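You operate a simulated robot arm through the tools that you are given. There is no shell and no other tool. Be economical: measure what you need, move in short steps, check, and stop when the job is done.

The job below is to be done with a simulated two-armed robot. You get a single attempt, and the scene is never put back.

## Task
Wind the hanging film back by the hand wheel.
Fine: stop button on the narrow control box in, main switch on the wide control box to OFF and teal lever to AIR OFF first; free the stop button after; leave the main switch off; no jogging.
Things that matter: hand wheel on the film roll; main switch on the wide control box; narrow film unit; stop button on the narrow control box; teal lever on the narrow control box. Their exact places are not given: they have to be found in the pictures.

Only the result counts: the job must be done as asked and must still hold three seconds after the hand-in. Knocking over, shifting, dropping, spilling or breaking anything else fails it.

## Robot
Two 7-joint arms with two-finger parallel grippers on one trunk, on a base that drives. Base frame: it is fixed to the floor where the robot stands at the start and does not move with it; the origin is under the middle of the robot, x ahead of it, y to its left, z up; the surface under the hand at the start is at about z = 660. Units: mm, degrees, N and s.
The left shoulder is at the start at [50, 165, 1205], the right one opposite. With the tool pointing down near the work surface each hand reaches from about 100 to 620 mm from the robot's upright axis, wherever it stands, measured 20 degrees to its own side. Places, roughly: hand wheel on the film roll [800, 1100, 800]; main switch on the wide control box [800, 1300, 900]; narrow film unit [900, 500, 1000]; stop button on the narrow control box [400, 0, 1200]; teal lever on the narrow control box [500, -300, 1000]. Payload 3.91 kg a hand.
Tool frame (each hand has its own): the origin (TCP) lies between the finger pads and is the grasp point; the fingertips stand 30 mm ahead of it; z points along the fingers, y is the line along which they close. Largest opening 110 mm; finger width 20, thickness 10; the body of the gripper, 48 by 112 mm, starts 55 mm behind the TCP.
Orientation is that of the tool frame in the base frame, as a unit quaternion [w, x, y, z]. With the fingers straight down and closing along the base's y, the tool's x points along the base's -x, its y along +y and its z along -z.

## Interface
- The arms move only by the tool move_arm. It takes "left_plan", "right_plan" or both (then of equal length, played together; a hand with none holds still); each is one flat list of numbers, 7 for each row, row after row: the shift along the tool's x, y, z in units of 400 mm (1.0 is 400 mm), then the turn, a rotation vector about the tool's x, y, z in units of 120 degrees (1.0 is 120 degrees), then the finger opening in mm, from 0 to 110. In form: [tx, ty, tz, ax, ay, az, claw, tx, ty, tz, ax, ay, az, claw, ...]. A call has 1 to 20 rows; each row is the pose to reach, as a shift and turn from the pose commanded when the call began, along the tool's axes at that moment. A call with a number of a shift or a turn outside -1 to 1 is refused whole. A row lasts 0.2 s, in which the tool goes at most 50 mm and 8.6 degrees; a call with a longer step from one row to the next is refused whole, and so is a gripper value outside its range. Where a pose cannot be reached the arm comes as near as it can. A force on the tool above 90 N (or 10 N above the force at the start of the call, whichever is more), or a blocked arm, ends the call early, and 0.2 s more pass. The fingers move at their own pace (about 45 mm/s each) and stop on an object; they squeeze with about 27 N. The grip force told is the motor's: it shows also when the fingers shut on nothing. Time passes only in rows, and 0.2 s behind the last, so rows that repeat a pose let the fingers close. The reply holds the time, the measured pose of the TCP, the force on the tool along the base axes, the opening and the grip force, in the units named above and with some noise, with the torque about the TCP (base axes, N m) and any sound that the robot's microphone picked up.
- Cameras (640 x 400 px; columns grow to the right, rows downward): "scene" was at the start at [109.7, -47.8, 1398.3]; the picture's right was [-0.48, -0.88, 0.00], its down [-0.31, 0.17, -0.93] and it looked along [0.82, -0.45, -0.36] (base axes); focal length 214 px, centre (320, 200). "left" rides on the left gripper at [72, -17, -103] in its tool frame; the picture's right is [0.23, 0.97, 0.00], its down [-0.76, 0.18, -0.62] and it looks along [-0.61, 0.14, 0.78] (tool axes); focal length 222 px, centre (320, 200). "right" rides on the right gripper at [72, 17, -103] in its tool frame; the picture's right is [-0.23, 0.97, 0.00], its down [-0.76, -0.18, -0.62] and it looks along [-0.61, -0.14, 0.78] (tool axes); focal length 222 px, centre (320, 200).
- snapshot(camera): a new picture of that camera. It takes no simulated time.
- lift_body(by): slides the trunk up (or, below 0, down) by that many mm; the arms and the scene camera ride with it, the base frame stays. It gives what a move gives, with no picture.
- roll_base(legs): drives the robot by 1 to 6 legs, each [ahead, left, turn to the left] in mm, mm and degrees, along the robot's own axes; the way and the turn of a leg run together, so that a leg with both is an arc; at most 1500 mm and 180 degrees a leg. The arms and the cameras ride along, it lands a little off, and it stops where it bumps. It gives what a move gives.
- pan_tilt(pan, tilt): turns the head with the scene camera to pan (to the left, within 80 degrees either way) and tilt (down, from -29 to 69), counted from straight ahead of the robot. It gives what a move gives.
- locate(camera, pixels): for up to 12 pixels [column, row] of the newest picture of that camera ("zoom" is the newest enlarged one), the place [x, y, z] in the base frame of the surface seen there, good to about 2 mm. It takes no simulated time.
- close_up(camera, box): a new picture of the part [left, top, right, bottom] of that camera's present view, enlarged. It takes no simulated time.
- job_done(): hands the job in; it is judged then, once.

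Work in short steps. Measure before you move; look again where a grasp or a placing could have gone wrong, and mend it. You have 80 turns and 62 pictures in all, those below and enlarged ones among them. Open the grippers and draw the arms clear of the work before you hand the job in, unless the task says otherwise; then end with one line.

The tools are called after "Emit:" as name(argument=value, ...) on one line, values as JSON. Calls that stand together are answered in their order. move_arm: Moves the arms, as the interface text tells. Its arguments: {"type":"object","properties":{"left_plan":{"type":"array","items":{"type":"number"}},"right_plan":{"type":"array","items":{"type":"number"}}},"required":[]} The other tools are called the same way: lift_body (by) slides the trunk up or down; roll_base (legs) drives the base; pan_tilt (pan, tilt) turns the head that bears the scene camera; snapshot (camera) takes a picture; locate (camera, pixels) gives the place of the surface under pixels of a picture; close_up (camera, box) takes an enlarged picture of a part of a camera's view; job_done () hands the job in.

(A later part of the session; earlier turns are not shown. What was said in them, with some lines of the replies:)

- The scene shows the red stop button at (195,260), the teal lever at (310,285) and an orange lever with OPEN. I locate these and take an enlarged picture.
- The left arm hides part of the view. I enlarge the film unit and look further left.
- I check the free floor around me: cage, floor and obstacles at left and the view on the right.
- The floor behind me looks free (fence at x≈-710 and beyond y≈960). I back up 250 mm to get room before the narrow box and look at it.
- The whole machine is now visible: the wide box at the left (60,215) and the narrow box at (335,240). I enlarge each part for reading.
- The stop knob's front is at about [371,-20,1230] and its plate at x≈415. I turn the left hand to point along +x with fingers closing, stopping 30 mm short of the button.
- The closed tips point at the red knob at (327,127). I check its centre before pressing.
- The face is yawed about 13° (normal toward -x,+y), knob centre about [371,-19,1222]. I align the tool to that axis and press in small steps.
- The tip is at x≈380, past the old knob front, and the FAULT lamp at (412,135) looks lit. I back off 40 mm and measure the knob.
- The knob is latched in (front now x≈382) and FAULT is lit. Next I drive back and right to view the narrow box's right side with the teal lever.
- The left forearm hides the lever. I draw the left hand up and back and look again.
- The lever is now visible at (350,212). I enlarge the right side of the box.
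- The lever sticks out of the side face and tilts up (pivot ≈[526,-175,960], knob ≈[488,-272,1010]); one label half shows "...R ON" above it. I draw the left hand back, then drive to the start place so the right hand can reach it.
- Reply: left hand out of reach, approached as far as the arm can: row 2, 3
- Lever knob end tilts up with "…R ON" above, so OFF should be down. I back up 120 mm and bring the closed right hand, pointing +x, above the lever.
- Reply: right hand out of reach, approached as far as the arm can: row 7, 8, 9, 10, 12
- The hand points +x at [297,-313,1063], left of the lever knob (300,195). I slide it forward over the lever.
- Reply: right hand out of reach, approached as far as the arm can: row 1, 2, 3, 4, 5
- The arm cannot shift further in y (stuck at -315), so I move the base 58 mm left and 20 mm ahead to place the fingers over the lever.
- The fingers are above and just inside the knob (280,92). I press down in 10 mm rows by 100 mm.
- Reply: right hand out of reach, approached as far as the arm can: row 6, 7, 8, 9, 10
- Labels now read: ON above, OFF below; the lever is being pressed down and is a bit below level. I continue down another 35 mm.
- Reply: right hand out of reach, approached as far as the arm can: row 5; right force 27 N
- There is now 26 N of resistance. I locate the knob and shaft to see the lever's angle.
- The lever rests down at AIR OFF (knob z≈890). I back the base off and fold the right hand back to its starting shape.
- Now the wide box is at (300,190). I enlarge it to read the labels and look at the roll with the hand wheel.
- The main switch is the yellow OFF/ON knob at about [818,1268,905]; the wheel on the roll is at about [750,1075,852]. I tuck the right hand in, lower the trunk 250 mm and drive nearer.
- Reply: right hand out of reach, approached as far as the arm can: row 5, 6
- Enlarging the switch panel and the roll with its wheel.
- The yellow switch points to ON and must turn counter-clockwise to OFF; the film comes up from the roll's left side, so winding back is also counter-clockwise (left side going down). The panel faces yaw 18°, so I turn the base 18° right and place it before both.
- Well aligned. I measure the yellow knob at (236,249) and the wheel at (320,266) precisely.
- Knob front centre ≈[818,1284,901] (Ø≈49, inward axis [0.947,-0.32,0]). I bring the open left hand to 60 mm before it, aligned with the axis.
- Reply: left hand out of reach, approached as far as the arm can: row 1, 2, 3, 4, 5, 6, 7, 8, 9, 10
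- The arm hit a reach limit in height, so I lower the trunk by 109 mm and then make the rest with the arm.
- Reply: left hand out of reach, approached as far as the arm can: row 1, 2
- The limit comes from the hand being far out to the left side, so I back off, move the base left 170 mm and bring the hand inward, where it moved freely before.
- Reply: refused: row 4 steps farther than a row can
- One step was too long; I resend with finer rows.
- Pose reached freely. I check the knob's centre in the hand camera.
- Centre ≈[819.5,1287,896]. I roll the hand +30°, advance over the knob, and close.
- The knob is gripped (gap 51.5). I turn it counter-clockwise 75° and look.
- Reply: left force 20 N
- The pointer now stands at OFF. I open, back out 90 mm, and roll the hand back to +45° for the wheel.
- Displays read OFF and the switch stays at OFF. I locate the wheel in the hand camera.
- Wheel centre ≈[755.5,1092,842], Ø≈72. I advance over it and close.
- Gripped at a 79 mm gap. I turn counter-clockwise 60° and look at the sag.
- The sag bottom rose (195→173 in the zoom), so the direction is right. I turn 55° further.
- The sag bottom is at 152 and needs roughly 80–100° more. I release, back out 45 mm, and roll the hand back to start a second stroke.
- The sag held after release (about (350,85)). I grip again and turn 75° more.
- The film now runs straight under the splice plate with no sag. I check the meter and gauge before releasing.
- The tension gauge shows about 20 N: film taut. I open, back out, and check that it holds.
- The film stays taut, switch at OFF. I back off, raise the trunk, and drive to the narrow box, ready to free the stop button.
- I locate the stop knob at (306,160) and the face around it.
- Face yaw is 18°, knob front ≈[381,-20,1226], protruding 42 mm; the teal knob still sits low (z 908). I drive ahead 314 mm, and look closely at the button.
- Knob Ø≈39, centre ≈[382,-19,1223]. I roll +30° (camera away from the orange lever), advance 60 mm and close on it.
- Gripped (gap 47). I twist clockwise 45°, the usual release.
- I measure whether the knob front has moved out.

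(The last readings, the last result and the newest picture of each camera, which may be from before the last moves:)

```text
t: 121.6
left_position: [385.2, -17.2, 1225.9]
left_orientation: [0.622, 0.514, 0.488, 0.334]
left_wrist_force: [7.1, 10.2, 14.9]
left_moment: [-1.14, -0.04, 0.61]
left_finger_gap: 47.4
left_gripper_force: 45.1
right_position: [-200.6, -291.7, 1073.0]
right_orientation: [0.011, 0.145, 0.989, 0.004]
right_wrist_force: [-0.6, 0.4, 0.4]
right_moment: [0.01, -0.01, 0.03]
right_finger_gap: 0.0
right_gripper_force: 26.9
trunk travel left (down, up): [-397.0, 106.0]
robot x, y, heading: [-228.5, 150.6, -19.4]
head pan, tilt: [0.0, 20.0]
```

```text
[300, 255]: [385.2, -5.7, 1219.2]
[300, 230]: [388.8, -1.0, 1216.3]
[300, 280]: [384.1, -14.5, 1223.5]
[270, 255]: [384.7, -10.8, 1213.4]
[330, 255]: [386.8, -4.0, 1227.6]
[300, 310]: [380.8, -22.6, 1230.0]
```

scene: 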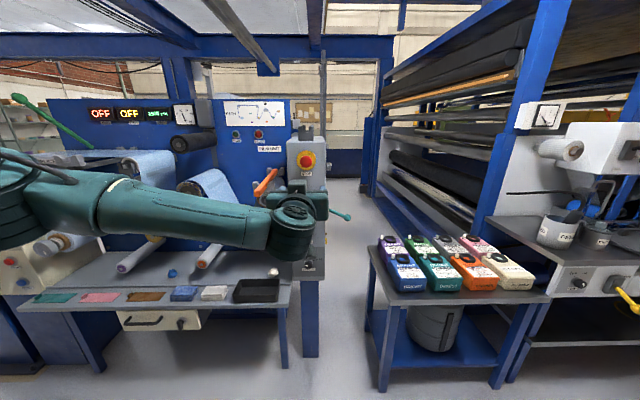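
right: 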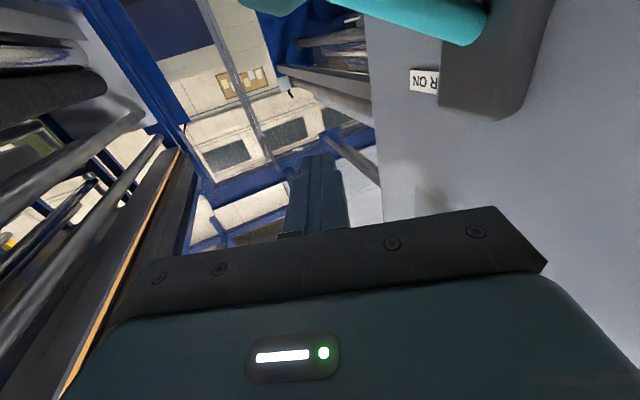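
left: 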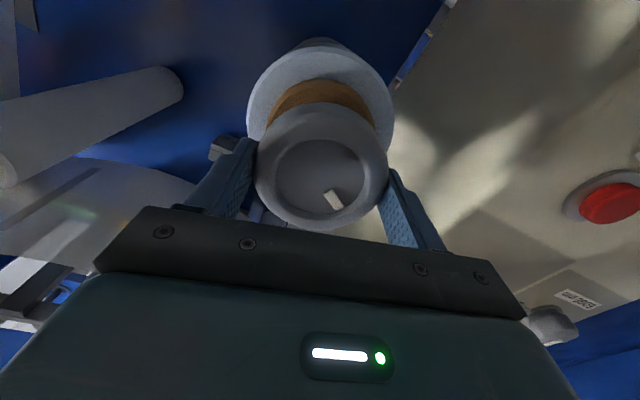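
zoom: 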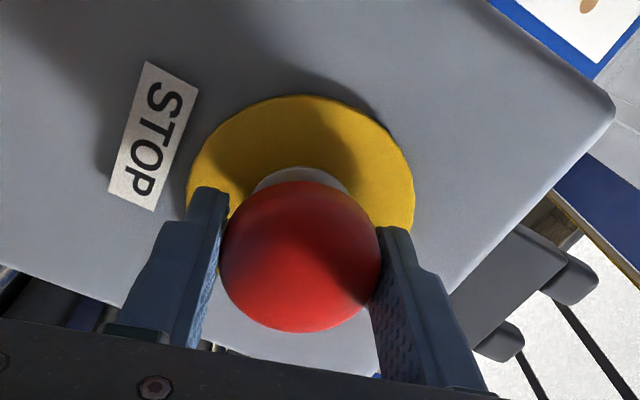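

The front is still at x≈381–382, so still in (or held by the grip). I pull back along the axis 12 mm while holding the twist.

Emit:
move_arm(left_plan=[0, 0, -0.0075, 0, 0, 0, 25, 0, 0, -0.015, 0, 0, 0, 25, 0, 0, -0.0225, 0, 0, 0, 25, 0, 0, -0.03, 0, 0, 0, 25])

Emit:
move_arm(left_plan=[0, 0, 0, 0, 0, 0, 60, 0, 0, 0, 0, 0, 0, 80, 0, 0, 0, 0, 0, 0, 80, 0, 0, -0.08, 0, 0, 0, 80, 0, 0, -0.15, 0, 0, 0, 80])

Emit:
close_up(camera="left", box=[220, 20, 440, 220])

```text
t: 122.6
left_position: [375.6, -13.6, 1224.9]
left_orientation: [0.621, 0.514, 0.488, 0.334]
left_wrist_force: [20.8, 4.0, 19.8]
left_moment: [-0.07, -0.59, -0.62]
left_finger_gap: 47.5
left_gripper_force: 44.8
right_position: [-199.5, -293.1, 1072.0]
right_orientation: [0.01, 0.145, 0.989, 0.005]
right_wrist_force: [0.3, 0.2, -0.3]
right_moment: [0.0, 0.0, -0.02]
right_finger_gap: 0.0
right_gripper_force: 27.3
trunk travel left (down, up): [-397.0, 106.0]
robot x, y, heading: [-227.3, 152.9, -19.3]
head pan, tilt: [0.0, 20.0]
```

```text
t: 123.8
left_position: [315.5, 3.0, 1221.7]
left_orientation: [0.62, 0.516, 0.489, 0.332]
left_wrist_force: [-0.5, -0.2, 0.4]
left_moment: [0.0, -0.03, 0.0]
left_finger_gap: 80.3
left_gripper_force: 0.0
right_position: [-199.7, -294.5, 1071.7]
right_orientation: [0.01, 0.145, 0.989, 0.006]
right_wrist_force: [1.3, -0.5, -0.1]
right_moment: [0.0, 0.02, -0.01]
right_finger_gap: 0.1
right_gripper_force: 26.9
trunk travel left (down, up): [-397.0, 106.0]
robot x, y, heading: [-230.5, 151.1, -19.2]
head pan, tilt: [0.0, 20.0]
```

```text
2.00 times, centred on (330, 120) of left
```

zoom: 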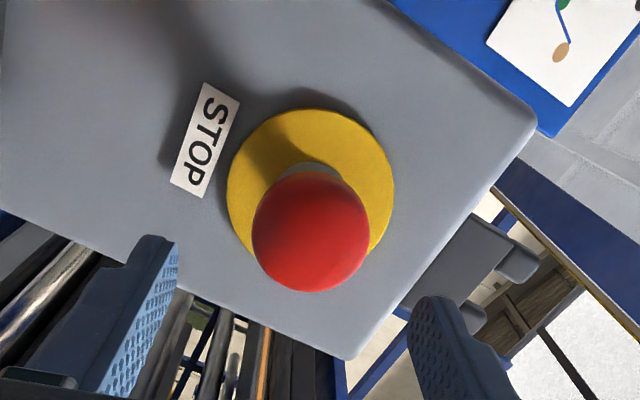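

I measure the knob front again after the pull.

Emit:
locate(camera="zoom", pixels=[[311, 230], [311, 250], [290, 230], [332, 230], [311, 275], [311, 200]])

Emit:
locate(camera="scene", pixels=[[306, 160]])

```text
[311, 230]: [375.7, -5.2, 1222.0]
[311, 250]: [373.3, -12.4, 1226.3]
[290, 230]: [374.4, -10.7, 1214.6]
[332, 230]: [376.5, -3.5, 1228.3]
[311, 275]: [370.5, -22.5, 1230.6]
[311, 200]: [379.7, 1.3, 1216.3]
```

```text
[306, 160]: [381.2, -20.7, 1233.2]
```

The front is at x≈370.5 again: the button is out. I back the robot clear, open both grippers and take a final look.

Emit:
roll_base(legs=[[-250, 0, 0]])

Emit:
move_arm(left_plan=[-0.03, 0, -0.1, 0, 0, 0, 110, -0.03, 0, -0.2, 0, 0, 0, 110, -0.03, 0, -0.2, 0, 0, 0, 110, -0.03, 0, -0.2, 0, 0, 0, 110, -0.03, 0, -0.2, 0, 0, 0, 110], right_plan=[0, 0, 0, 0, 0, 0, 110, 0, 0, 0, 0, 0, 0, 110, 0, 0, 0, 0, 0, 0, 110, 0, 0, 0, 0, 0, 0, 110, 0, 0, 0, 0, 0, 0, 110])

Emit:
snapshot(camera="scene")

```text
t: 125.6
left_position: [77.6, 85.9, 1222.2]
left_orientation: [0.621, 0.519, 0.486, 0.33]
left_wrist_force: [0.1, -0.1, -0.7]
left_moment: [0.0, 0.04, -0.01]
left_finger_gap: 79.8
left_gripper_force: 0.1
right_position: [-440.6, -209.9, 1071.8]
right_orientation: [0.01, 0.146, 0.989, 0.005]
right_wrist_force: [0.4, 1.1, 0.3]
right_moment: [0.01, -0.02, -0.02]
right_finger_gap: 0.0
right_gripper_force: 27.4
trunk travel left (down, up): [-397.0, 106.0]
robot x, y, heading: [-469.6, 232.7, -19.5]
head pan, tilt: [0.0, 20.0]
```

```text
t: 126.8
left_position: [-0.6, 99.3, 1225.5]
left_orientation: [0.621, 0.518, 0.486, 0.331]
left_wrist_force: [0.0, 0.6, -0.4]
left_moment: [-0.01, 0.02, 0.03]
left_finger_gap: 109.7
left_gripper_force: 0.1
right_position: [-439.3, -210.0, 1072.2]
right_orientation: [0.009, 0.147, 0.989, 0.005]
right_wrist_force: [-0.3, 0.5, 0.5]
right_moment: [0.0, -0.04, 0.01]
right_finger_gap: 104.8
right_gripper_force: 0.0
trunk travel left (down, up): [-397.0, 106.0]
robot x, y, heading: [-472.5, 235.2, -18.9]
head pan, tilt: [0.0, 20.0]
```

```text
2 pictures are left
```

scene: 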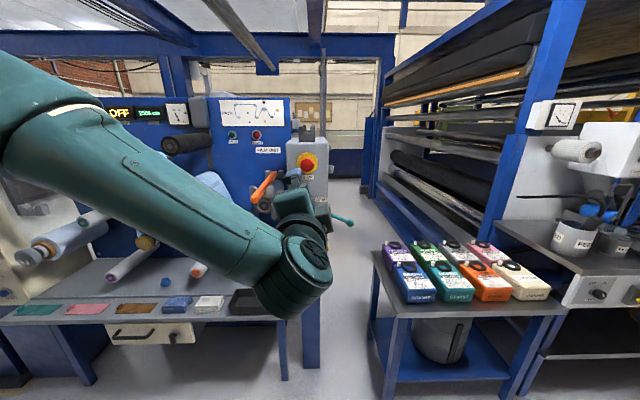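

I check the button and lever once more in this view.

Emit:
locate(camera="scene", pixels=[[308, 165], [308, 163], [350, 222], [348, 222]])

```text
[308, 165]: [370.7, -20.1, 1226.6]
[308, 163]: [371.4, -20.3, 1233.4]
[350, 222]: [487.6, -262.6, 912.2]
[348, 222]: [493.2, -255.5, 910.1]
```

The button is out (x≈371), the lever is down at AIR OFF, the switch is OFF and the film is taut. I hand in.

Emit:
job_done()

```text
The job is handed in.
```

The hanging film is wound back and taut. The main switch is at OFF, the teal lever is at AIR OFF, the stop button is free again, and jog was never touched.
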